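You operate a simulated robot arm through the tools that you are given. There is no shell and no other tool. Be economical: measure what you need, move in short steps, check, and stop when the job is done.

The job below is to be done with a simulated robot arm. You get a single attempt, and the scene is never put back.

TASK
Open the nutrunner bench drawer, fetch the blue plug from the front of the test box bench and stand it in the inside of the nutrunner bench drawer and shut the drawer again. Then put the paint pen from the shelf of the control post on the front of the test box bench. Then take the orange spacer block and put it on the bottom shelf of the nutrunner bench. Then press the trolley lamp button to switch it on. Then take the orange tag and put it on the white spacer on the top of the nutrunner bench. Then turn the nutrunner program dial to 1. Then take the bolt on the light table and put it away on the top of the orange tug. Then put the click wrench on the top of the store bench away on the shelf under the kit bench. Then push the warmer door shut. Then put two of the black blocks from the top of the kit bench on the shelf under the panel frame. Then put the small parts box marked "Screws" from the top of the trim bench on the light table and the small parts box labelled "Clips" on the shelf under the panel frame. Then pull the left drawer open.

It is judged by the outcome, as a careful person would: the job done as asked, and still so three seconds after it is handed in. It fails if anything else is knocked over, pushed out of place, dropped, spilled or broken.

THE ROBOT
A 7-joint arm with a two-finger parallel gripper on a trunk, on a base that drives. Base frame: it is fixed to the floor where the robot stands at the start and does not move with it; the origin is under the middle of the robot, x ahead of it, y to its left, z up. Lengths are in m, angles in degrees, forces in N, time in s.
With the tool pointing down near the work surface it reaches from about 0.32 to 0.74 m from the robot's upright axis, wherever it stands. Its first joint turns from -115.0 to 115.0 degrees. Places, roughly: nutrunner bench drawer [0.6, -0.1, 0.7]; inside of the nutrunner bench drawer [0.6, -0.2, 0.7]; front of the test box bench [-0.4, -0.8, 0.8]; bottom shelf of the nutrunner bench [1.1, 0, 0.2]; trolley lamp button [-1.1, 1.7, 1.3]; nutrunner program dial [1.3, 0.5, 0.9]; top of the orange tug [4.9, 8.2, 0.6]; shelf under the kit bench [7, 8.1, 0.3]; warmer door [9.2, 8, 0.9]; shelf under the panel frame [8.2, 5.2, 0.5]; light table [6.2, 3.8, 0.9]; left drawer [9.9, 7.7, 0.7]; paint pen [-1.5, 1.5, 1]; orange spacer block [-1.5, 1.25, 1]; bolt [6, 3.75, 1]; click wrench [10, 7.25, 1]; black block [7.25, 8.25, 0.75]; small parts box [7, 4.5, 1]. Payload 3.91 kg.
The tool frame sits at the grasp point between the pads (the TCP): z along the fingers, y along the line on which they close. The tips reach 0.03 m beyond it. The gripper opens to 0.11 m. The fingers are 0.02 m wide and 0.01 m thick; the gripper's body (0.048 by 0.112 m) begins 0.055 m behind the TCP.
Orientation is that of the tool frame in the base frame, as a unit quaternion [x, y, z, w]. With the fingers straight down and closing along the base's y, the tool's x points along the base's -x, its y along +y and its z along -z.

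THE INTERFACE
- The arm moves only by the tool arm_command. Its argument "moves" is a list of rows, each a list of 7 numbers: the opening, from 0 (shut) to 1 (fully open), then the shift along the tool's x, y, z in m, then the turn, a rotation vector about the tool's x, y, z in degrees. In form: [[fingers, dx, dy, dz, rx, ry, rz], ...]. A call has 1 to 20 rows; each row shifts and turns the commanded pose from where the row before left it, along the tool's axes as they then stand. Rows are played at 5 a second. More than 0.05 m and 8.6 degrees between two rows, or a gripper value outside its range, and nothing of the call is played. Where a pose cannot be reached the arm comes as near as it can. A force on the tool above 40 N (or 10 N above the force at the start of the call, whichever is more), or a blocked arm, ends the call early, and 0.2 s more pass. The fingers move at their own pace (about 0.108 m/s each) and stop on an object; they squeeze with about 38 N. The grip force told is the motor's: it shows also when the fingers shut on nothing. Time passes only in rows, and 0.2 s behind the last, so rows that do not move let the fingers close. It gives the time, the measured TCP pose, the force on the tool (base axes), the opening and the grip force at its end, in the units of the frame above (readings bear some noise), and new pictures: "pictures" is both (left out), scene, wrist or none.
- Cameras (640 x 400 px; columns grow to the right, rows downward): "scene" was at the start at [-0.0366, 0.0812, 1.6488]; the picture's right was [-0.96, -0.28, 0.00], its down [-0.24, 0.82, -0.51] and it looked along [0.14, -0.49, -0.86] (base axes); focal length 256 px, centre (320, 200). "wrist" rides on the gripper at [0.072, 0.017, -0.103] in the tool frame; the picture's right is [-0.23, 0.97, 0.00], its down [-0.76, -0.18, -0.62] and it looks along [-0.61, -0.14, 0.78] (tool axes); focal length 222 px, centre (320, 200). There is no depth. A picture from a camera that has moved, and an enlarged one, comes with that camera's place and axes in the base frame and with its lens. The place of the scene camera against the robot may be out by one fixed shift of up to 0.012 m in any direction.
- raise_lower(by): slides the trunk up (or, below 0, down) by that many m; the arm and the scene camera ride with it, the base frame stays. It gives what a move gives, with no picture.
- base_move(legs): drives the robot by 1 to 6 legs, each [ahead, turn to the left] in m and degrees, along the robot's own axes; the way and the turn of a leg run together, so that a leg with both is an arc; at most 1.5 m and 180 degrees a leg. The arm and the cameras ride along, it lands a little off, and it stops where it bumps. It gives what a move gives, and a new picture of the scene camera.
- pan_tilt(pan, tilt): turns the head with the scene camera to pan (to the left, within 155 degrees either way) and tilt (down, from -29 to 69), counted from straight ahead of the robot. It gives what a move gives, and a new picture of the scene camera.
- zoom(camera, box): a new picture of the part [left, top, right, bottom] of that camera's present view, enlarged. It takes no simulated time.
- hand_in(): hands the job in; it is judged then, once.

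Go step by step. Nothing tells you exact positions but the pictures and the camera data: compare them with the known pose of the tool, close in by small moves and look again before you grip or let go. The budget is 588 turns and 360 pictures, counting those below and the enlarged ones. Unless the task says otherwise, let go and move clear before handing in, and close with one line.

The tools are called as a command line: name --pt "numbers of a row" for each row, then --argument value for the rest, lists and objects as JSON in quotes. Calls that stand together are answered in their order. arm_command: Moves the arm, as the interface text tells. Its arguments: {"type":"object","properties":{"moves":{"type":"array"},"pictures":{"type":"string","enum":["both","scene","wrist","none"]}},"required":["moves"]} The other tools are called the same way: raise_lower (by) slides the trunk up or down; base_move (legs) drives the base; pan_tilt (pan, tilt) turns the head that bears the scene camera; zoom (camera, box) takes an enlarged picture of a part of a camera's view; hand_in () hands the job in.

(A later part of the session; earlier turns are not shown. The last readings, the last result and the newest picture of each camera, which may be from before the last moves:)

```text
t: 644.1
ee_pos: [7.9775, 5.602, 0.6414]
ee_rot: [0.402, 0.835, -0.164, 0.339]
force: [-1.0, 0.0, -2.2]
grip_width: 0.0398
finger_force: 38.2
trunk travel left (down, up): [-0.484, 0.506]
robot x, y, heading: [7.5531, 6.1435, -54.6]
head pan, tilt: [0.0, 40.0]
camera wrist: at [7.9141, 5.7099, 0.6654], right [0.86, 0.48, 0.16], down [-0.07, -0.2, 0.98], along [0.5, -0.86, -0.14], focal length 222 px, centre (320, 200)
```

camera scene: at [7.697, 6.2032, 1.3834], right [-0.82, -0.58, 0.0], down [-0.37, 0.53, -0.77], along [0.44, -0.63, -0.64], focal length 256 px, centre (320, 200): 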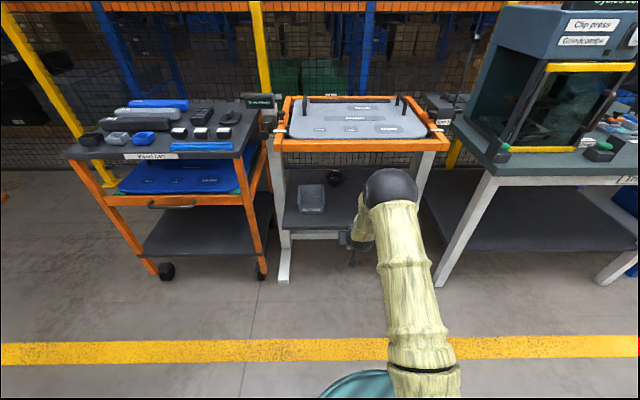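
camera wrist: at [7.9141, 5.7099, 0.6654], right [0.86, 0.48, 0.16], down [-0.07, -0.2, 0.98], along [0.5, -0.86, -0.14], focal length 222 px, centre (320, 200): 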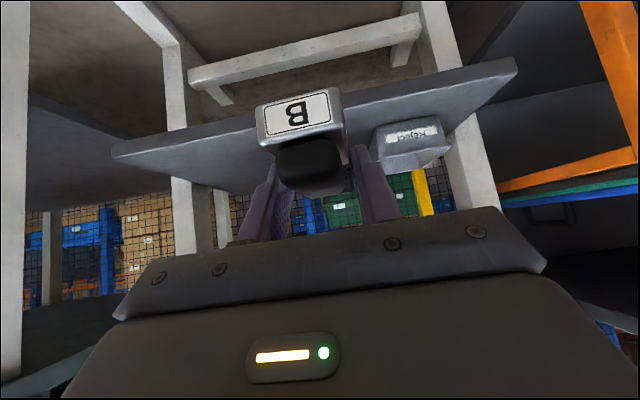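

base_move --legs '[[0.28, 0]]'

raise_lower --by -0.1

arm_command --pt "0 0 0 0 0 0 0"

```text
t: 646.0
ee_pos: [8.1412, 5.3765, 0.6416]
ee_rot: [0.401, 0.835, -0.164, 0.339]
force: [0.0, -0.7, -2.6]
grip_width: 0.0395
finger_force: 37.7
trunk travel left (down, up): [-0.484, 0.506]
robot x, y, heading: [7.7162, 5.9171, -54.6]
head pan, tilt: [0.0, 40.0]
camera scene: at [7.8572, 5.9778, 1.3834], right [-0.81, -0.58, 0.0], down [-0.37, 0.52, -0.77], along [0.44, -0.62, -0.64], focal length 256 px, centre (320, 200)
```

scene: 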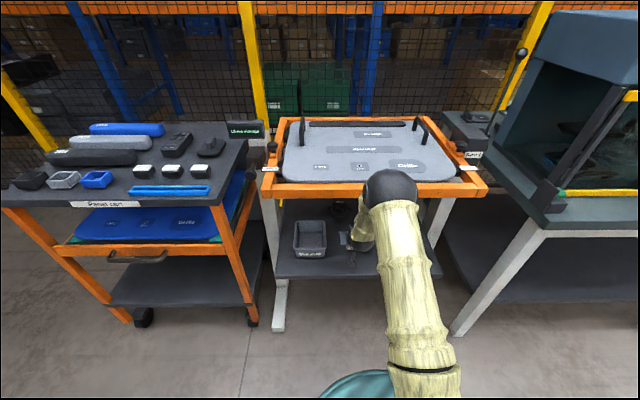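

```text
t: 647.4
ee_pos: [8.1409, 5.3787, 0.5417]
ee_rot: [0.4, 0.835, -0.164, 0.34]
force: [-1.2, -0.1, -3.4]
grip_width: 0.0394
finger_force: 38.1
trunk travel left (down, up): [-0.384, 0.606]
robot x, y, heading: [7.7135, 5.9161, -54.5]
head pan, tilt: [0.0, 40.0]
```

```text
t: 647.8
ee_pos: [8.1403, 5.3761, 0.5422]
ee_rot: [0.4, 0.836, -0.163, 0.339]
force: [1.3, -0.5, -2.8]
grip_width: 0.0393
finger_force: 38.2
trunk travel left (down, up): [-0.384, 0.606]
robot x, y, heading: [7.7149, 5.9207, -54.6]
head pan, tilt: [0.0, 40.0]
camera scene: at [7.8572, 5.9779, 1.2834], right [-0.81, -0.58, 0.0], down [-0.37, 0.52, -0.77], along [0.44, -0.62, -0.64], focal length 256 px, centre (320, 200)
camera wrist: at [8.0762, 5.4853, 0.5656], right [0.86, 0.48, 0.16], down [-0.07, -0.2, 0.98], along [0.5, -0.85, -0.14], focal length 222 px, centre (320, 200)
```

scene: 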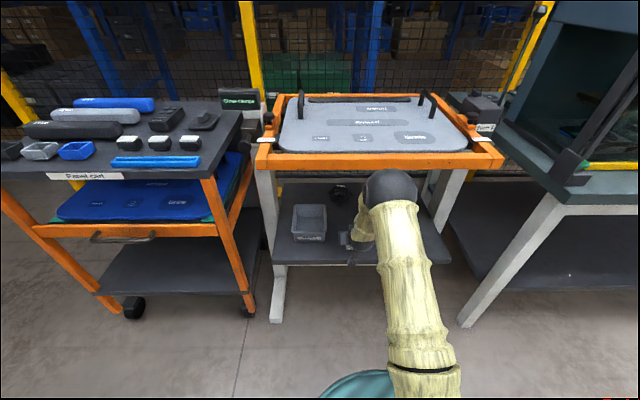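
wrist: 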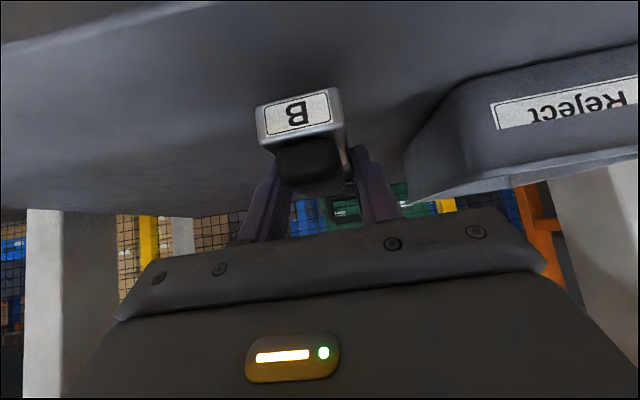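

arm_command --pt "0 0 -0.04 0 0 0 0" --pt "0 0.007 0 0.007 0 0 0" --pt "0 0 0 0 0 0 0" --pictures "none"

arm_command --pt "0 0.007 0 0.007 0 0 0" --pt "0 0 0 0 0 0 0" --pictures "none"

arm_command --pt "0 0.006 0 0.006 0 0 0" --pt "0 0 0 0 0 0 0" --pictures "wrist"

```text
t: 648.6
ee_pos: [8.1083, 5.3521, 0.5313]
ee_rot: [0.401, 0.835, -0.164, 0.339]
force: [-0.6, 0.6, -2.6]
grip_width: 0.0396
finger_force: 37.7
trunk travel left (down, up): [-0.384, 0.606]
robot x, y, heading: [7.7116, 5.9162, -54.4]
head pan, tilt: [0.0, 40.0]
```

```text
t: 649.2
ee_pos: [8.11, 5.35, 0.5225]
ee_rot: [0.401, 0.835, -0.164, 0.338]
force: [0.3, -0.4, -2.8]
grip_width: 0.0397
finger_force: 37.5
trunk travel left (down, up): [-0.384, 0.606]
robot x, y, heading: [7.7153, 5.9189, -54.4]
head pan, tilt: [0.0, 40.0]
```

```text
t: 649.8
ee_pos: [8.1116, 5.3518, 0.517]
ee_rot: [0.401, 0.834, -0.166, 0.342]
force: [-3.0, 0.6, 21.8]
grip_width: 0.0398
finger_force: 37.9
trunk travel left (down, up): [-0.384, 0.606]
robot x, y, heading: [7.7104, 5.9159, -54.5]
head pan, tilt: [0.0, 40.0]
camera wrist: at [8.0464, 5.4591, 0.5399], right [0.86, 0.48, 0.16], down [-0.07, -0.19, 0.98], along [0.5, -0.85, -0.13], focal length 222 px, centre (320, 200)
```

wrist: 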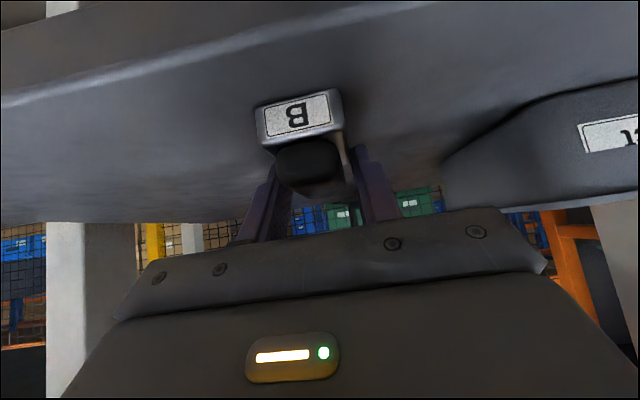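

Contact at z ≈ 0.518. I ease the load, release and withdraw.

arm_command --pt "0 -0.002 0 -0.002 0 0 0" --pt "0.38 0 0 0 0 0 0" --pt "0.5 0 0 0 0 0 0" --pt "0.6 0 0 0 0 0 0" --pt "0.6 0 0 -0.015 0 0 0" --pt "0.6 0 0 -0.03 0 0 0" --pt "0.6 0 0 -0.03 0 0 0" --pictures "wrist"

base_move --legs '[[-0.5, 0]]'

zoom --camera "scene" --box '[230, 120, 430, 280]'

```text
t: 651.4
ee_pos: [8.0788, 5.3922, 0.572]
ee_rot: [0.401, 0.835, -0.165, 0.339]
force: [-0.9, 0.0, 1.9]
grip_width: 0.0659
finger_force: 0.1
trunk travel left (down, up): [-0.384, 0.606]
robot x, y, heading: [7.7141, 5.9154, -54.7]
head pan, tilt: [0.0, 40.0]
camera wrist: at [8.0142, 5.5005, 0.5961], right [0.86, 0.48, 0.16], down [-0.07, -0.2, 0.98], along [0.5, -0.85, -0.14], focal length 222 px, centre (320, 200)
```

wrist: 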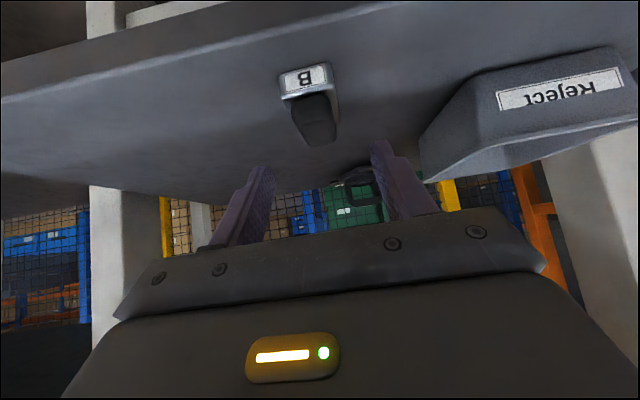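

```text
t: 654.4
ee_pos: [7.7786, 5.8153, 0.5714]
ee_rot: [0.401, 0.835, -0.164, 0.34]
force: [-0.1, 0.5, 0.4]
grip_width: 0.0661
finger_force: 0.1
trunk travel left (down, up): [-0.384, 0.606]
robot x, y, heading: [7.4132, 6.3385, -54.4]
head pan, tilt: [0.0, 40.0]
camera scene: at [7.5567, 6.3996, 1.2834], right [-0.81, -0.58, 0.0], down [-0.37, 0.52, -0.77], along [0.44, -0.62, -0.64], focal length 256 px, centre (320, 200)
```

scene: 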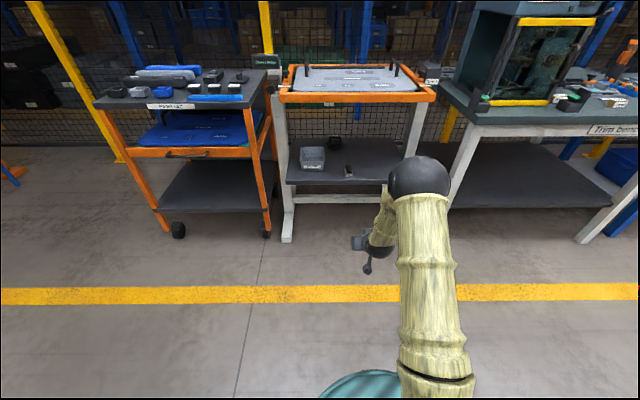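

```text
2.50 times, centred on (330, 200) of scene
camera zoom: at [7.5567, 6.3996, 1.2834], right [-0.81, -0.58, 0.0], down [-0.37, 0.52, -0.77], along [0.44, -0.62, -0.64], focal length 641 px, centre (295, 200)
```

zoom: 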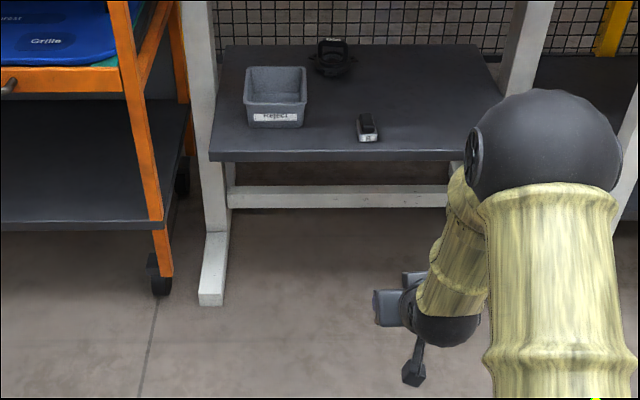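

raise_lower --by 0.4

base_move --legs '[[-0.35, 0], [0, 90], [0.494, 0], [0, 90], [0.45, 0]]'

arm_command --pt "0.6 0 0 0 0 0 0" --pictures "wrist"

```text
t: 658.2
ee_pos: [7.7776, 5.814, 0.9712]
ee_rot: [0.401, 0.835, -0.165, 0.339]
force: [0.1, -0.1, 0.5]
grip_width: 0.0661
finger_force: 0.0
trunk travel left (down, up): [-0.784, 0.206]
robot x, y, heading: [7.4097, 6.3357, -54.6]
head pan, tilt: [0.0, 40.0]
```

```text
t: 673.0
ee_pos: [7.0014, 7.8001, 0.9727]
ee_rot: [0.836, -0.399, -0.339, -0.163]
force: [-0.1, 0.0, -0.3]
grip_width: 0.0661
finger_force: 0.2
trunk travel left (down, up): [-0.784, 0.206]
robot x, y, heading: [7.3709, 7.2779, 125.6]
head pan, tilt: [0.0, 40.0]
camera scene: at [7.234, 7.2038, 1.6834], right [0.81, 0.58, 0.0], down [0.37, -0.52, -0.77], along [-0.45, 0.62, -0.64], focal length 256 px, centre (320, 200)
```

scene: 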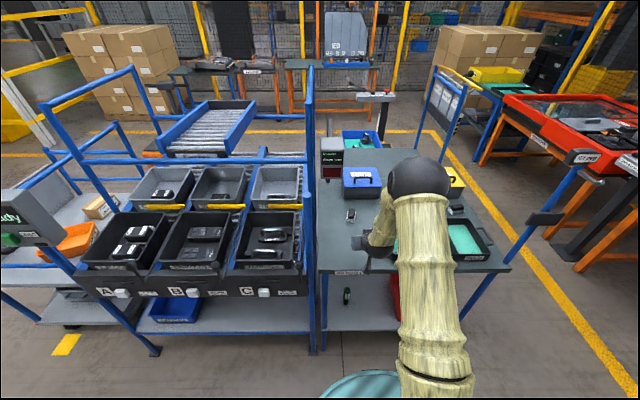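

```text
t: 673.4
ee_pos: [7.0008, 7.8004, 0.9726]
ee_rot: [0.836, -0.398, -0.34, -0.163]
force: [-0.4, 0.2, 0.8]
grip_width: 0.0657
finger_force: 0.0
trunk travel left (down, up): [-0.784, 0.206]
robot x, y, heading: [7.3682, 7.2766, 125.7]
head pan, tilt: [0.0, 40.0]
camera wrist: at [7.0669, 7.6935, 0.9958], right [-0.86, -0.49, 0.16], down [0.07, 0.2, 0.98], along [-0.51, 0.85, -0.14], focal length 222 px, centre (320, 200)
```

wrist: 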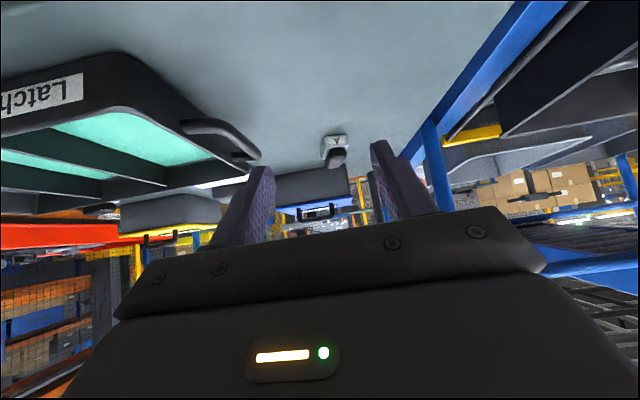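

base_move --legs '[[0.19, 0]]'

arm_command --pt "0.6 0.01 0.012 0.03 0 0 0" --pt "0.6 0 0 0 0 0 0" --pictures "wrist"

```text
t: 675.0
ee_pos: [6.8902, 7.957, 0.9719]
ee_rot: [0.837, -0.398, -0.339, -0.162]
force: [-0.8, -0.1, 0.5]
grip_width: 0.066
finger_force: 0.0
trunk travel left (down, up): [-0.784, 0.206]
robot x, y, heading: [7.257, 7.4374, 125.7]
head pan, tilt: [0.0, 40.0]
camera scene: at [7.1219, 7.36, 1.6834], right [0.81, 0.58, 0.0], down [0.38, -0.52, -0.77], along [-0.45, 0.62, -0.64], focal length 256 px, centre (320, 200)
```

scene: 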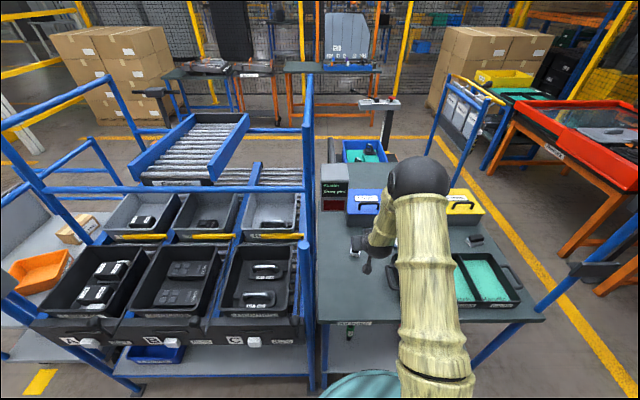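

```text
t: 675.5
ee_pos: [6.8714, 7.9581, 0.9449]
ee_rot: [0.835, -0.399, -0.34, -0.164]
force: [-0.1, -0.3, 0.3]
grip_width: 0.0661
finger_force: 0.0
trunk travel left (down, up): [-0.784, 0.206]
robot x, y, heading: [7.2568, 7.4363, 125.6]
head pan, tilt: [0.0, 40.0]
camera wrist: at [6.9369, 7.8504, 0.9684], right [-0.86, -0.49, 0.16], down [0.07, 0.2, 0.98], along [-0.51, 0.85, -0.14], focal length 222 px, centre (320, 200)
```

wrist: 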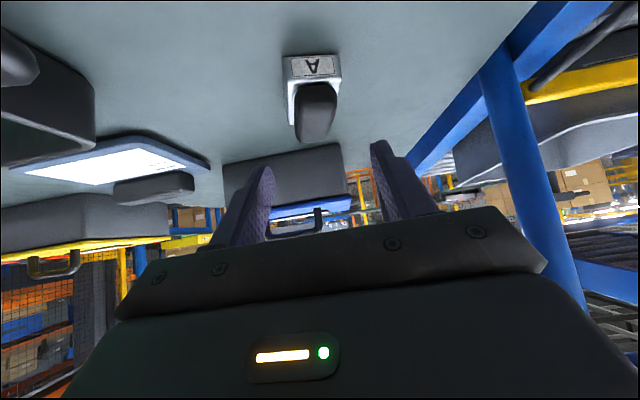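

arm_command --pt "0.6 0.006 -0.003 0.03 0 0 0" --pt "0.6 0.004 0 0.028 0 0 0" --pt "0.6 0 0 0 0 0 0" --pictures "wrist"

```text
t: 676.4
ee_pos: [6.8535, 7.9838, 0.8939]
ee_rot: [0.836, -0.398, -0.34, -0.163]
force: [0.2, -0.6, -0.4]
grip_width: 0.0663
finger_force: 0.1
trunk travel left (down, up): [-0.784, 0.206]
robot x, y, heading: [7.2568, 7.4368, 125.6]
head pan, tilt: [0.0, 40.0]
camera wrist: at [6.9184, 7.8782, 0.918], right [-0.86, -0.49, 0.16], down [0.07, 0.2, 0.98], along [-0.51, 0.85, -0.14], focal length 222 px, centre (320, 200)
```

wrist: 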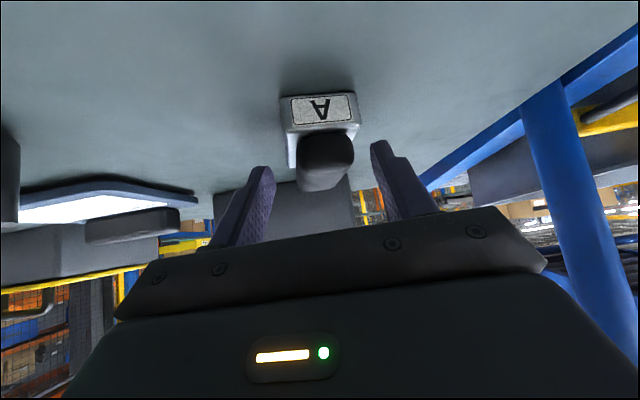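

arm_command --pt "0.6 0 0 0.008 0 0 0" --pt "0.35 0 0 0 0 0 0" --pt "0 0 0 0 0 0 0" --pt "0 0 0 0 0 0 0" --pictures "none"

arm_command --pt "0 -0.02 0 -0.02 0 0 0" --pt "0 -0.025 0 -0.025 0 0 0" --pt "0 0 0 0 0 0 0" --pictures "wrist"

```text
t: 677.4
ee_pos: [6.8495, 7.9889, 0.8881]
ee_rot: [0.836, -0.398, -0.341, -0.164]
force: [-1.5, 0.2, 4.4]
grip_width: 0.04
finger_force: 37.8
trunk travel left (down, up): [-0.784, 0.206]
robot x, y, heading: [7.2563, 7.431, 125.8]
head pan, tilt: [0.0, 40.0]
```

```text
t: 678.1
ee_pos: [6.8495, 7.9907, 0.9511]
ee_rot: [0.837, -0.398, -0.339, -0.162]
force: [0.4, 0.0, -3.2]
grip_width: 0.0401
finger_force: 38.0
trunk travel left (down, up): [-0.784, 0.206]
robot x, y, heading: [7.2565, 7.4322, 125.6]
head pan, tilt: [0.0, 40.0]
camera wrist: at [6.9137, 7.8839, 0.9753], right [-0.86, -0.49, 0.16], down [0.07, 0.2, 0.98], along [-0.51, 0.85, -0.14], focal length 222 px, centre (320, 200)
```

wrist: 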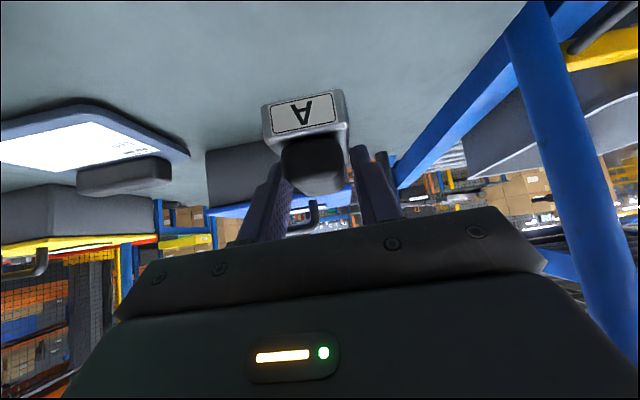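

base_move --legs '[[-0.63, 0], [0, -90], [-0.625, 0], [0, -90]]'

raise_lower --by -0.33

base_move --legs '[[0.6, 0]]'

arm_command --pt "0 0 0 0 0 0 0" --pictures "wrist"

```text
t: 692.4
ee_pos: [7.5446, 6.0304, 0.9518]
ee_rot: [0.374, 0.848, -0.153, 0.344]
force: [0.0, 0.2, -3.4]
grip_width: 0.0395
finger_force: 38.3
trunk travel left (down, up): [-0.784, 0.206]
robot x, y, heading: [7.1045, 6.562, -51.2]
head pan, tilt: [0.0, 40.0]
camera scene: at [7.2432, 6.6323, 1.6834], right [-0.78, -0.63, 0.0], down [-0.4, 0.5, -0.77], along [0.48, -0.6, -0.64], focal length 256 px, centre (320, 200)
```

scene: 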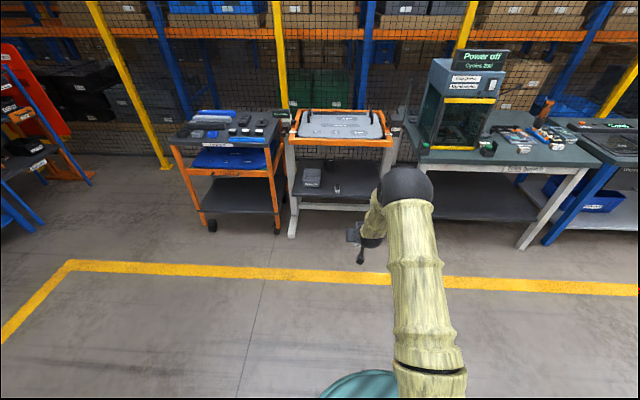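

```text
t: 695.6
ee_pos: [7.5445, 6.0307, 0.621]
ee_rot: [0.373, 0.848, -0.152, 0.345]
force: [-0.4, -0.4, -3.5]
grip_width: 0.0396
finger_force: 37.9
trunk travel left (down, up): [-0.454, 0.536]
robot x, y, heading: [7.1039, 6.5669, -51.2]
head pan, tilt: [0.0, 40.0]
```

```text
t: 699.0
ee_pos: [7.9181, 5.5648, 0.6221]
ee_rot: [0.375, 0.847, -0.153, 0.344]
force: [-0.6, 0.5, -2.5]
grip_width: 0.0393
finger_force: 37.8
trunk travel left (down, up): [-0.454, 0.536]
robot x, y, heading: [7.478, 6.1023, -51.5]
head pan, tilt: [0.0, 40.0]
camera scene: at [7.6177, 6.1674, 1.3534], right [-0.78, -0.63, 0.0], down [-0.4, 0.5, -0.77], along [0.48, -0.6, -0.64], focal length 256 px, centre (320, 200)
```

scene: 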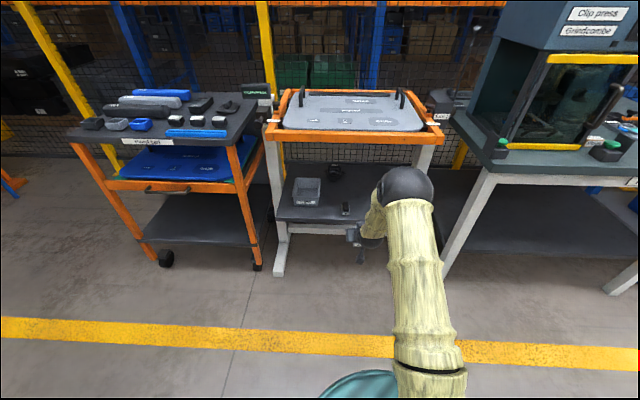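

```text
t: 699.4
ee_pos: [7.9171, 5.5656, 0.6222]
ee_rot: [0.374, 0.847, -0.153, 0.344]
force: [-0.3, -1.0, -2.0]
grip_width: 0.0393
finger_force: 37.8
trunk travel left (down, up): [-0.454, 0.536]
robot x, y, heading: [7.4791, 6.0974, -51.5]
head pan, tilt: [0.0, 40.0]
camera wrist: at [7.8465, 5.6683, 0.6451], right [0.83, 0.53, 0.16], down [-0.06, -0.2, 0.98], along [0.55, -0.82, -0.14], focal length 222 px, centre (320, 200)
```

wrist: 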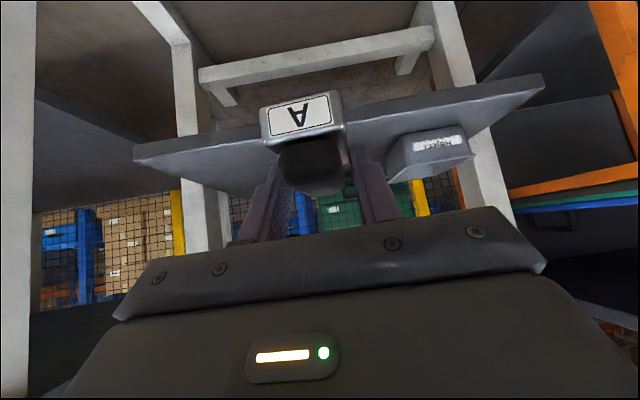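

base_move --legs '[[0, -3], [0.285, 0]]'

arm_command --pt "0 0 -0.03 0 0 0 0" --pt "0 0 0 0 0 0 0"

```text
t: 701.8
ee_pos: [8.0474, 5.3026, 0.621]
ee_rot: [0.402, 0.835, -0.164, 0.339]
force: [-0.4, 1.3, -2.0]
grip_width: 0.0396
finger_force: 37.6
trunk travel left (down, up): [-0.454, 0.536]
robot x, y, heading: [7.6458, 5.8654, -54.8]
head pan, tilt: [0.0, 40.0]
camera scene: at [7.7891, 5.9234, 1.3534], right [-0.82, -0.57, 0.0], down [-0.37, 0.53, -0.77], along [0.44, -0.63, -0.64], focal length 256 px, centre (320, 200)
```

scene: 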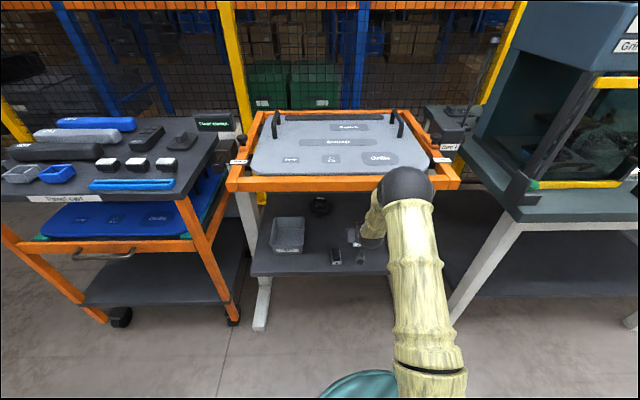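

```text
t: 702.4
ee_pos: [8.0246, 5.2833, 0.6208]
ee_rot: [0.403, 0.835, -0.164, 0.338]
force: [0.1, -0.1, -2.5]
grip_width: 0.0394
finger_force: 38.3
trunk travel left (down, up): [-0.454, 0.536]
robot x, y, heading: [7.6435, 5.8624, -55.0]
head pan, tilt: [0.0, 40.0]
camera scene: at [7.7887, 5.9233, 1.3535], right [-0.82, -0.57, 0.0], down [-0.37, 0.53, -0.77], along [0.44, -0.63, -0.64], focal length 256 px, centre (320, 200)
camera wrist: at [7.9621, 5.3906, 0.6451], right [0.86, 0.48, 0.16], down [-0.07, -0.2, 0.98], along [0.5, -0.86, -0.14], focal length 222 px, centre (320, 200)
```

scene: 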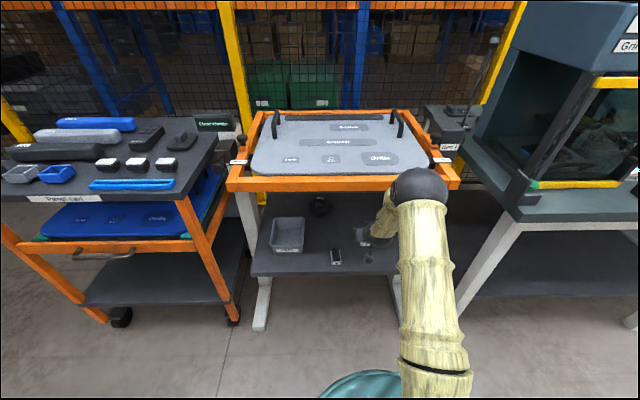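
wrist: 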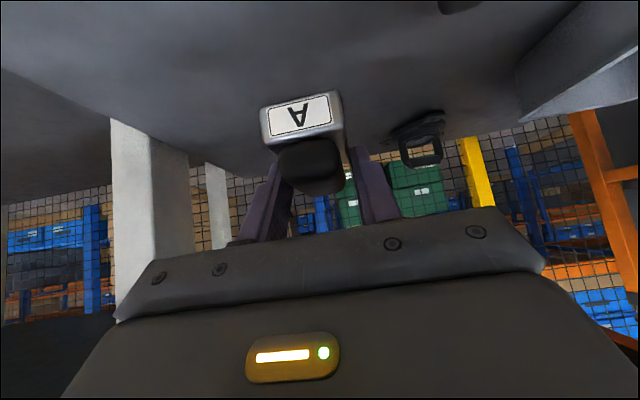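

raise_lower --by -0.085

arm_command --pt "0 0.006 0 0.006 0 0 0" --pt "0 0.004 0 0.004 0 0 0" --pt "0 0 0 0 0 0 0" --pictures "none"

arm_command --pt "0 0.003 0 0.003 0 0 0" --pt "0 0 0 0 0 0 0" --pictures "wrist"

```text
t: 703.6
ee_pos: [8.0251, 5.2823, 0.5366]
ee_rot: [0.403, 0.834, -0.164, 0.339]
force: [-0.3, -0.8, -2.9]
grip_width: 0.0394
finger_force: 38.1
trunk travel left (down, up): [-0.369, 0.621]
robot x, y, heading: [7.6437, 5.8637, -54.9]
head pan, tilt: [0.0, 40.0]
```

```text
t: 704.5
ee_pos: [8.0268, 5.2827, 0.5222]
ee_rot: [0.403, 0.834, -0.165, 0.339]
force: [0.6, 0.5, -3.6]
grip_width: 0.0397
finger_force: 37.9
trunk travel left (down, up): [-0.369, 0.621]
robot x, y, heading: [7.645, 5.8632, -55.0]
head pan, tilt: [0.0, 40.0]
```

```text
t: 705.0
ee_pos: [8.0262, 5.2824, 0.52]
ee_rot: [0.402, 0.834, -0.165, 0.34]
force: [0.1, 1.3, 3.1]
grip_width: 0.0393
finger_force: 38.5
trunk travel left (down, up): [-0.369, 0.621]
robot x, y, heading: [7.645, 5.8646, -55.2]
head pan, tilt: [0.0, 40.0]
camera wrist: at [7.963, 5.3902, 0.5428], right [0.86, 0.48, 0.16], down [-0.07, -0.19, 0.98], along [0.5, -0.86, -0.13], focal length 222 px, centre (320, 200)
```

wrist: 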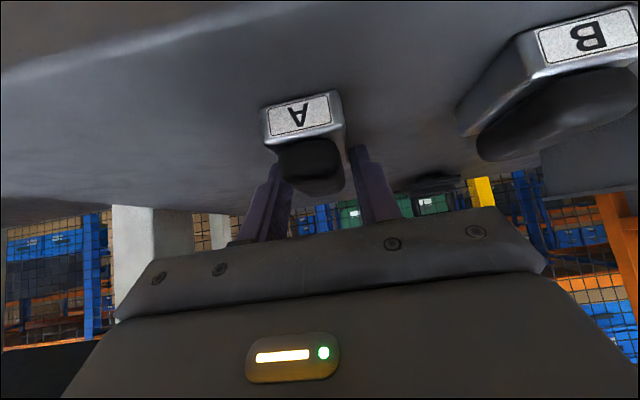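

arm_command --pt "0 0 0 0 0 0 0" --pt "0.38 0 0 0 0 0 0" --pt "0.5 0 0 0 0 0 0" --pt "0.55 0 0 0 0 0 0" --pt "0.55 0 0 -0.015 0 0 0" --pt "0.55 0 0 -0.03 0 0 0" --pt "0.55 0 0 -0.03 0 0 0" --pictures "wrist"

base_move --legs '[[-0.5, 0]]'

zoom --camera "scene" --box '[230, 120, 430, 280]'

```text
t: 706.6
ee_pos: [7.9955, 5.3245, 0.5724]
ee_rot: [0.403, 0.834, -0.164, 0.338]
force: [0.2, -0.3, 0.0]
grip_width: 0.0605
finger_force: 0.0
trunk travel left (down, up): [-0.369, 0.621]
robot x, y, heading: [7.6488, 5.8622, -54.8]
head pan, tilt: [0.0, 40.0]
camera wrist: at [7.9313, 5.432, 0.5975], right [0.86, 0.48, 0.16], down [-0.07, -0.2, 0.98], along [0.5, -0.86, -0.14], focal length 222 px, centre (320, 200)
```

wrist: 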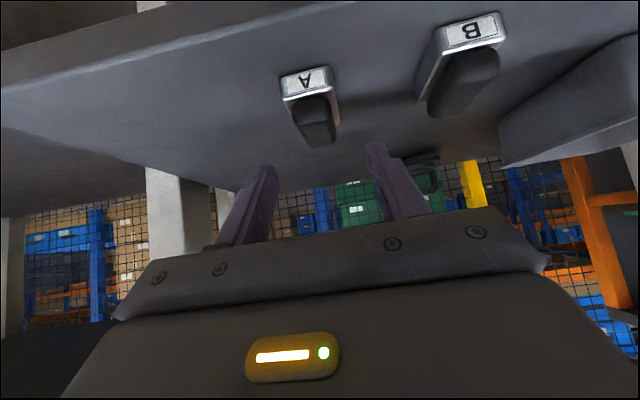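

```text
t: 709.6
ee_pos: [7.7114, 5.7379, 0.5729]
ee_rot: [0.398, 0.837, -0.163, 0.339]
force: [-0.5, 0.3, 0.4]
grip_width: 0.0607
finger_force: 0.2
trunk travel left (down, up): [-0.369, 0.621]
robot x, y, heading: [7.3557, 6.2747, -54.1]
head pan, tilt: [0.0, 40.0]
camera scene: at [7.4976, 6.3353, 1.2684], right [-0.81, -0.58, 0.0], down [-0.37, 0.52, -0.77], along [0.45, -0.62, -0.64], focal length 256 px, centre (320, 200)
```

scene: 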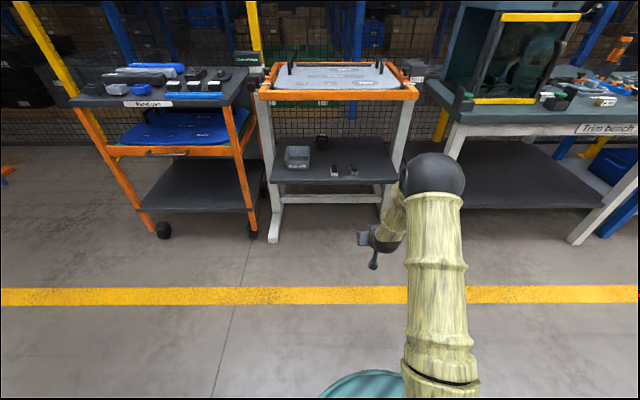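

```text
2.50 times, centred on (330, 200) of scene
camera zoom: at [7.4976, 6.3353, 1.2684], right [-0.81, -0.58, 0.0], down [-0.37, 0.52, -0.77], along [0.45, -0.62, -0.64], focal length 641 px, centre (295, 200)
```

zoom: 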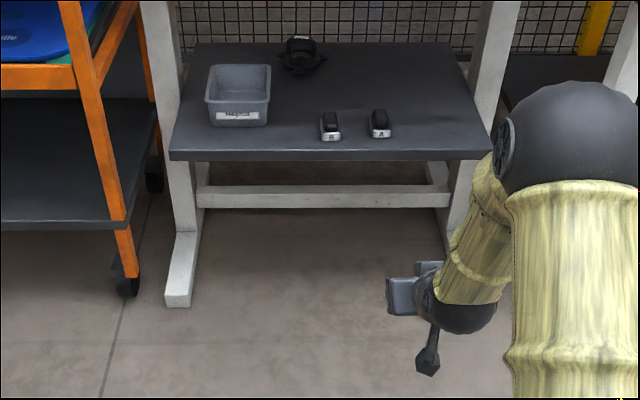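

raise_lower --by 0.4

arm_command --pt "0.9 0 0 -0.01 0 7.5 0" --pt "0.9 0 0 -0.01 0 7.5 0" --pt "0.9 0 0 -0.01 0 7.5 0" --pt "0.9 0 0 -0.01 0 7.5 0" --pt "0.9 0 0 0 0 7.5 0" --pt "0.9 0 0 0 0 7.3 0" --pictures "none"

base_move --legs '[[-0.3, 0], [0, 90], [-1.03, 0], [0, -90], [0.3, 0]]'

zoom --camera "scene" --box '[150, 100, 450, 290]'

```text
t: 713.4
ee_pos: [7.7106, 5.7369, 0.973]
ee_rot: [0.398, 0.837, -0.163, 0.339]
force: [-0.3, 0.6, -0.3]
grip_width: 0.0604
finger_force: 0.0
trunk travel left (down, up): [-0.769, 0.221]
robot x, y, heading: [7.3531, 6.2718, -54.4]
head pan, tilt: [0.0, 40.0]
```

```text
t: 714.8
ee_pos: [7.696, 5.754, 1.0057]
ee_rot: [0.43, 0.903, 0.001, -0.005]
force: [0.6, -0.3, 0.9]
grip_width: 0.0992
finger_force: 0.1
trunk travel left (down, up): [-0.769, 0.221]
robot x, y, heading: [7.3574, 6.2756, -54.1]
head pan, tilt: [0.0, 40.0]
```

```text
t: 731.2
ee_pos: [6.8739, 5.1248, 1.0067]
ee_rot: [0.429, 0.903, 0.002, -0.005]
force: [0.0, -0.5, -0.2]
grip_width: 0.0992
finger_force: 0.1
trunk travel left (down, up): [-0.769, 0.221]
robot x, y, heading: [6.5333, 5.6437, -54.3]
head pan, tilt: [0.0, 40.0]
camera scene: at [6.6747, 5.7046, 1.6684], right [-0.81, -0.58, 0.0], down [-0.38, 0.52, -0.77], along [0.45, -0.62, -0.64], focal length 256 px, centre (320, 200)
```

scene: 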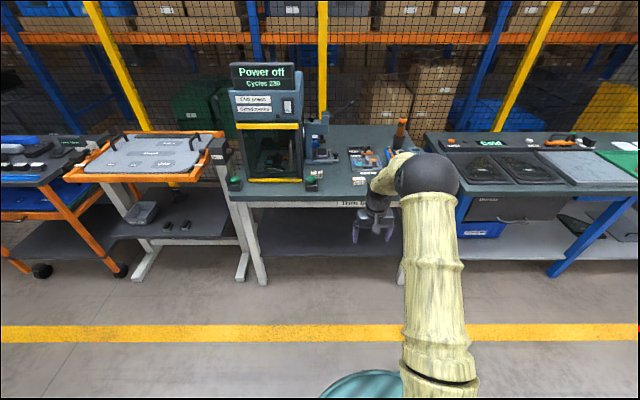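

```text
2.11 times, centred on (300, 195) of scene
camera zoom: at [6.6747, 5.7046, 1.6684], right [-0.81, -0.58, 0.0], down [-0.38, 0.52, -0.77], along [0.45, -0.62, -0.64], focal length 540 px, centre (362, 210)
```

zoom: 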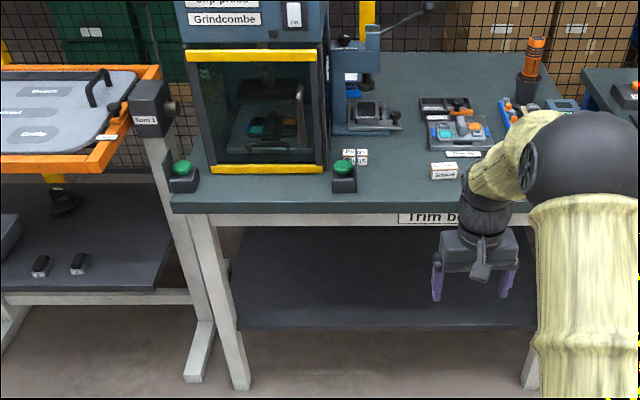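

zoom --camera "scene" --box '[300, 155, 400, 205]'

arm_command --pt "0.9 0 0 0 0 0 0" --pictures "wrist"

```text
6.40 times, centred on (350, 180) of scene
camera zoom: at [6.6747, 5.7046, 1.6684], right [-0.81, -0.58, 0.0], down [-0.38, 0.52, -0.77], along [0.45, -0.62, -0.64], focal length 1641 px, centre (128, 328)
```

zoom: 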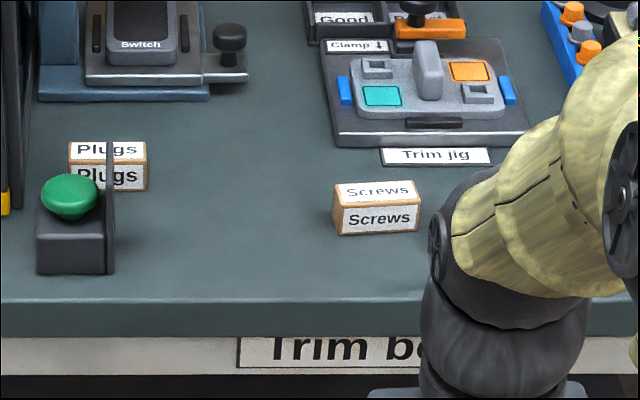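

```text
t: 731.6
ee_pos: [6.8758, 5.1249, 1.0058]
ee_rot: [0.43, 0.903, 0.001, -0.004]
force: [-0.1, -0.2, 0.3]
grip_width: 0.0991
finger_force: 0.0
trunk travel left (down, up): [-0.769, 0.221]
robot x, y, heading: [6.5311, 5.6438, -54.2]
head pan, tilt: [0.0, 40.0]
camera wrist: at [6.8429, 5.1909, 1.1108], right [0.9, 0.44, 0.0], down [0.35, -0.71, 0.62], along [0.27, -0.56, -0.79], focal length 222 px, centre (320, 200)
```

wrist: 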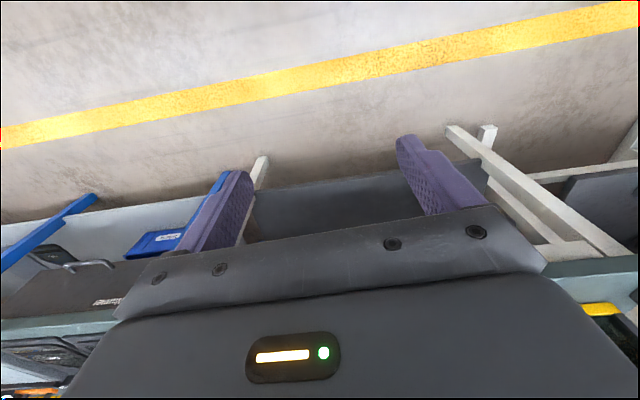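

base_move --legs '[[0.42, 0]]'

arm_command --pt "0.9 0 -0.03 0 0 0 0" --pt "0.9 0 0 0 0 0 0"

```text
t: 734.2
ee_pos: [7.1184, 4.7853, 1.0056]
ee_rot: [0.431, 0.902, 0.001, -0.006]
force: [0.5, -0.6, 0.9]
grip_width: 0.0991
finger_force: 0.0
trunk travel left (down, up): [-0.769, 0.221]
robot x, y, heading: [6.7748, 5.3074, -54.4]
head pan, tilt: [0.0, 40.0]
camera scene: at [6.9194, 5.3648, 1.6684], right [-0.81, -0.58, 0.0], down [-0.38, 0.52, -0.77], along [0.45, -0.62, -0.64], focal length 256 px, centre (320, 200)
```

scene: 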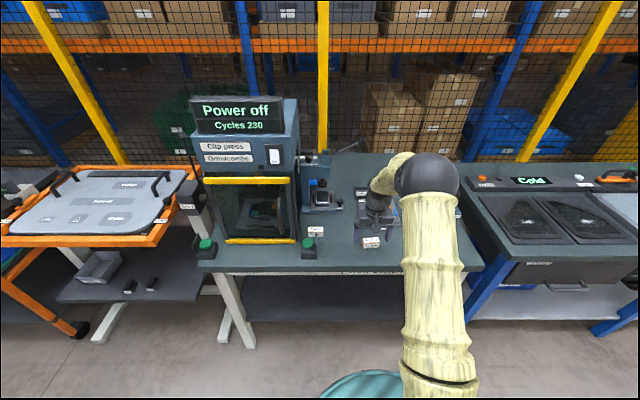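

```text
t: 734.8
ee_pos: [7.0929, 4.7675, 1.0077]
ee_rot: [0.431, 0.902, 0.001, -0.005]
force: [0.4, -1.0, -0.2]
grip_width: 0.0991
finger_force: 0.0
trunk travel left (down, up): [-0.769, 0.221]
robot x, y, heading: [6.7718, 5.3051, -54.3]
head pan, tilt: [0.0, 40.0]
camera scene: at [6.9192, 5.3661, 1.6684], right [-0.81, -0.58, 0.0], down [-0.38, 0.52, -0.77], along [0.45, -0.62, -0.64], focal length 256 px, centre (320, 200)
camera wrist: at [7.0625, 4.8334, 1.1114], right [0.9, 0.44, 0.0], down [0.35, -0.71, 0.62], along [0.27, -0.56, -0.79], focal length 222 px, centre (320, 200)
```

scene: 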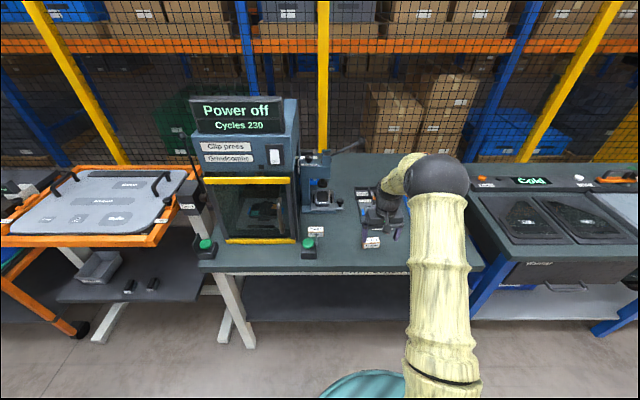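
wrist: 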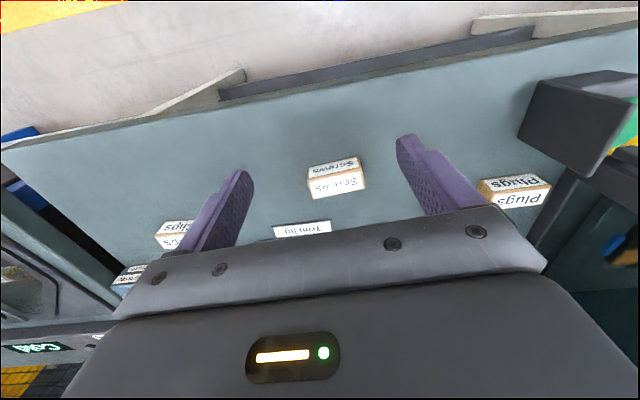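

arm_command --pt "0.9 -0.045 -0.001 0.01 0 0 0" --pt "0.9 -0.044 -0.001 0.02 0 0 0" --pt "0.9 0 0 0.04 0 0 0" --pt "0.9 0 0 0 0 0 0" --pictures "wrist"

zoom --camera "scene" --box '[330, 180, 430, 265]'

```text
t: 735.8
ee_pos: [7.146, 4.6935, 0.9376]
ee_rot: [0.431, 0.902, 0.001, -0.006]
force: [0.0, 0.3, -0.6]
grip_width: 0.0991
finger_force: 0.0
trunk travel left (down, up): [-0.769, 0.221]
robot x, y, heading: [6.7756, 5.3002, -54.5]
head pan, tilt: [0.0, 40.0]
camera wrist: at [7.1149, 4.7608, 1.042], right [0.9, 0.44, 0.0], down [0.35, -0.71, 0.62], along [0.27, -0.56, -0.79], focal length 222 px, centre (320, 200)
```

wrist: 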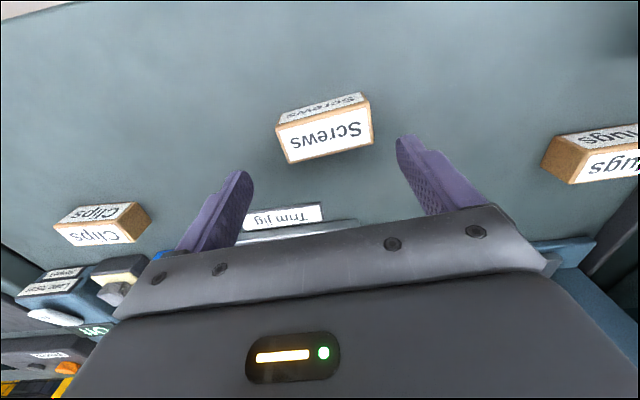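

```text
4.71 times, centred on (380, 222) of scene
camera zoom: at [6.9187, 5.3658, 1.6684], right [-0.81, -0.58, 0.0], down [-0.38, 0.52, -0.77], along [0.45, -0.62, -0.64], focal length 1206 px, centre (38, 94)
```

zoom: 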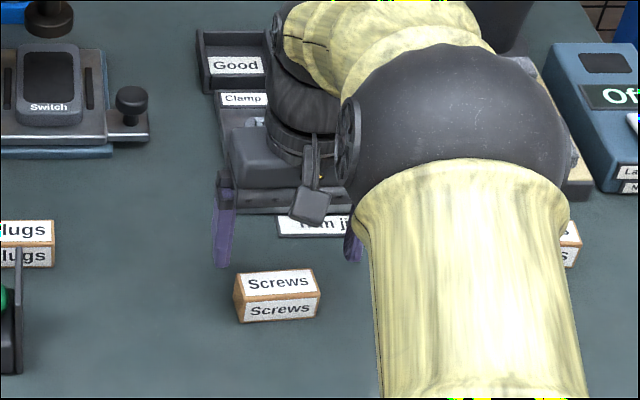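

arm_command --pt "0.9 0.008 0.002 0.03 0 0 0" --pt "0.9 0 0 0.02 0 0 0" --pt "0.9 0 0 0 0 0 0" --pictures "wrist"

```text
t: 736.6
ee_pos: [7.1428, 4.704, 0.8909]
ee_rot: [0.431, 0.902, 0.0, -0.002]
force: [-1.5, 0.8, 19.6]
grip_width: 0.099
finger_force: 0.0
trunk travel left (down, up): [-0.769, 0.221]
robot x, y, heading: [6.7764, 5.3004, -54.0]
head pan, tilt: [0.0, 40.0]
camera wrist: at [7.1114, 4.7719, 0.994], right [0.9, 0.44, 0.0], down [0.34, -0.7, 0.62], along [0.27, -0.56, -0.78], focal length 222 px, centre (320, 200)
```

wrist: 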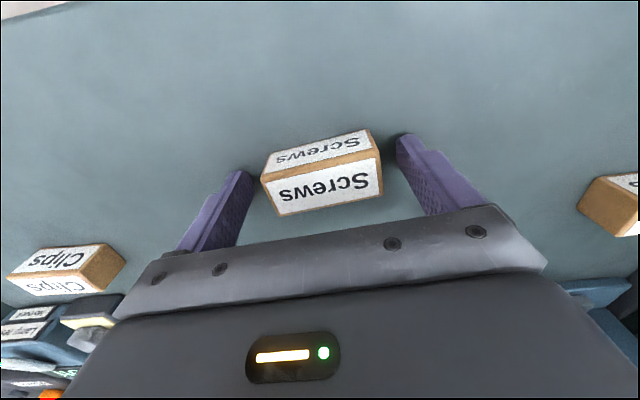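

arm_command --pt "0.9 0 0 -0.006 0 0 0" --pt "0.9 -0.01 0 0 0 0 0" --pt "0.6 0 0 0 0 0 0" --pt "0.3 0 0 0 0 0 0" --pt "0.3 0 0 0 0 0 0" --pictures "wrist"

arm_command --pt "0.3 0 0 -0.03 0 0 0" --pt "0.3 0 0 -0.04 0 0 0" --pt "0.3 0 0 -0.04 0 0 0" --pt "0.3 0 0 -0.04 0 0 0" --pictures "wrist"

```text
t: 737.8
ee_pos: [7.1501, 4.6958, 0.8912]
ee_rot: [0.431, 0.902, 0.001, -0.005]
force: [-0.7, 0.1, -0.4]
grip_width: 0.0654
finger_force: 38.2
trunk travel left (down, up): [-0.769, 0.221]
robot x, y, heading: [6.776, 5.3039, -54.3]
head pan, tilt: [0.0, 40.0]
camera wrist: at [7.1191, 4.7622, 0.9963], right [0.9, 0.44, 0.0], down [0.35, -0.71, 0.62], along [0.27, -0.56, -0.79], focal length 222 px, centre (320, 200)
```

wrist: 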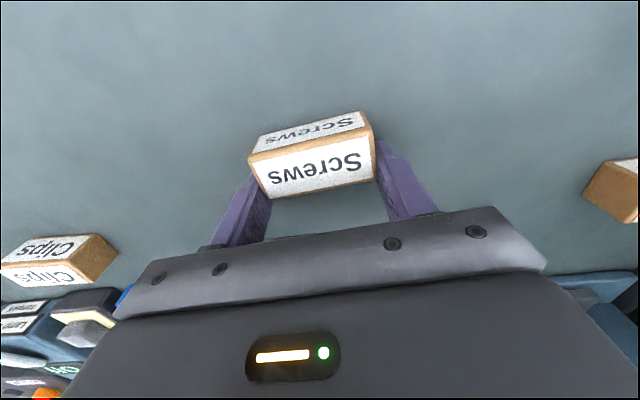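

```text
t: 738.8
ee_pos: [7.1529, 4.6927, 1.0426]
ee_rot: [0.43, 0.903, 0.001, -0.005]
force: [0.4, 0.7, -1.0]
grip_width: 0.0653
finger_force: 39.2
trunk travel left (down, up): [-0.769, 0.221]
robot x, y, heading: [6.7743, 5.3009, -54.5]
head pan, tilt: [0.0, 40.0]
camera wrist: at [7.1212, 4.7589, 1.1466], right [0.9, 0.44, 0.0], down [0.35, -0.71, 0.62], along [0.27, -0.56, -0.79], focal length 222 px, centre (320, 200)
```

wrist: 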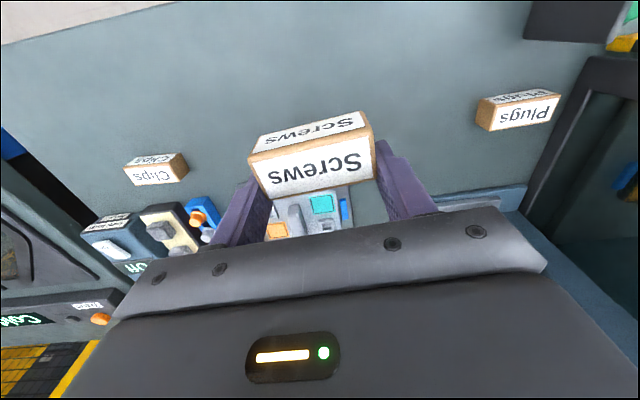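

base_move --legs '[[-0.55, 0], [0, 90], [-1.32, 0], [0, -90], [0.45, 0]]'

arm_command --pt "0.3 0 0 0 0 0 0" --pictures "wrist"

```text
t: 758.2
ee_pos: [6.028, 4.0272, 1.0422]
ee_rot: [0.42, 0.907, 0.002, -0.006]
force: [0.5, -0.7, 0.3]
grip_width: 0.0652
finger_force: 38.1
trunk travel left (down, up): [-0.769, 0.221]
robot x, y, heading: [5.632, 4.6312, -52.8]
head pan, tilt: [0.0, 40.0]
camera scene: at [5.7768, 4.6949, 1.6684], right [-0.8, -0.6, 0.0], down [-0.39, 0.51, -0.77], along [0.46, -0.61, -0.64], focal length 256 px, centre (320, 200)
```

scene: 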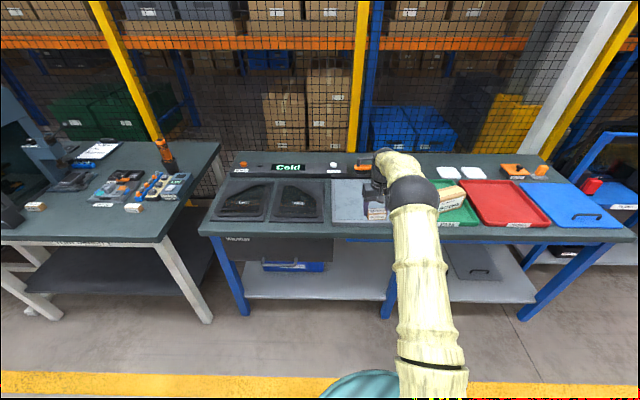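

```text
t: 758.6
ee_pos: [6.0265, 4.0272, 1.0414]
ee_rot: [0.42, 0.908, 0.002, -0.005]
force: [0.5, 0.8, -0.9]
grip_width: 0.0652
finger_force: 38.5
trunk travel left (down, up): [-0.769, 0.221]
robot x, y, heading: [5.6351, 4.6299, -53.3]
head pan, tilt: [0.0, 40.0]
camera wrist: at [5.9938, 4.0935, 1.1458], right [0.89, 0.46, 0.0], down [0.36, -0.7, 0.62], along [0.28, -0.55, -0.79], focal length 222 px, centre (320, 200)
```

wrist: 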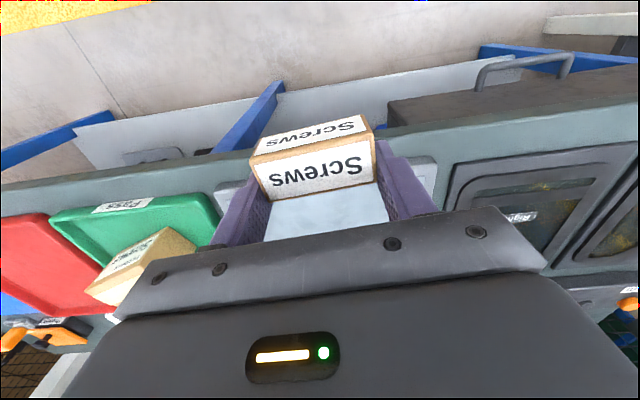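

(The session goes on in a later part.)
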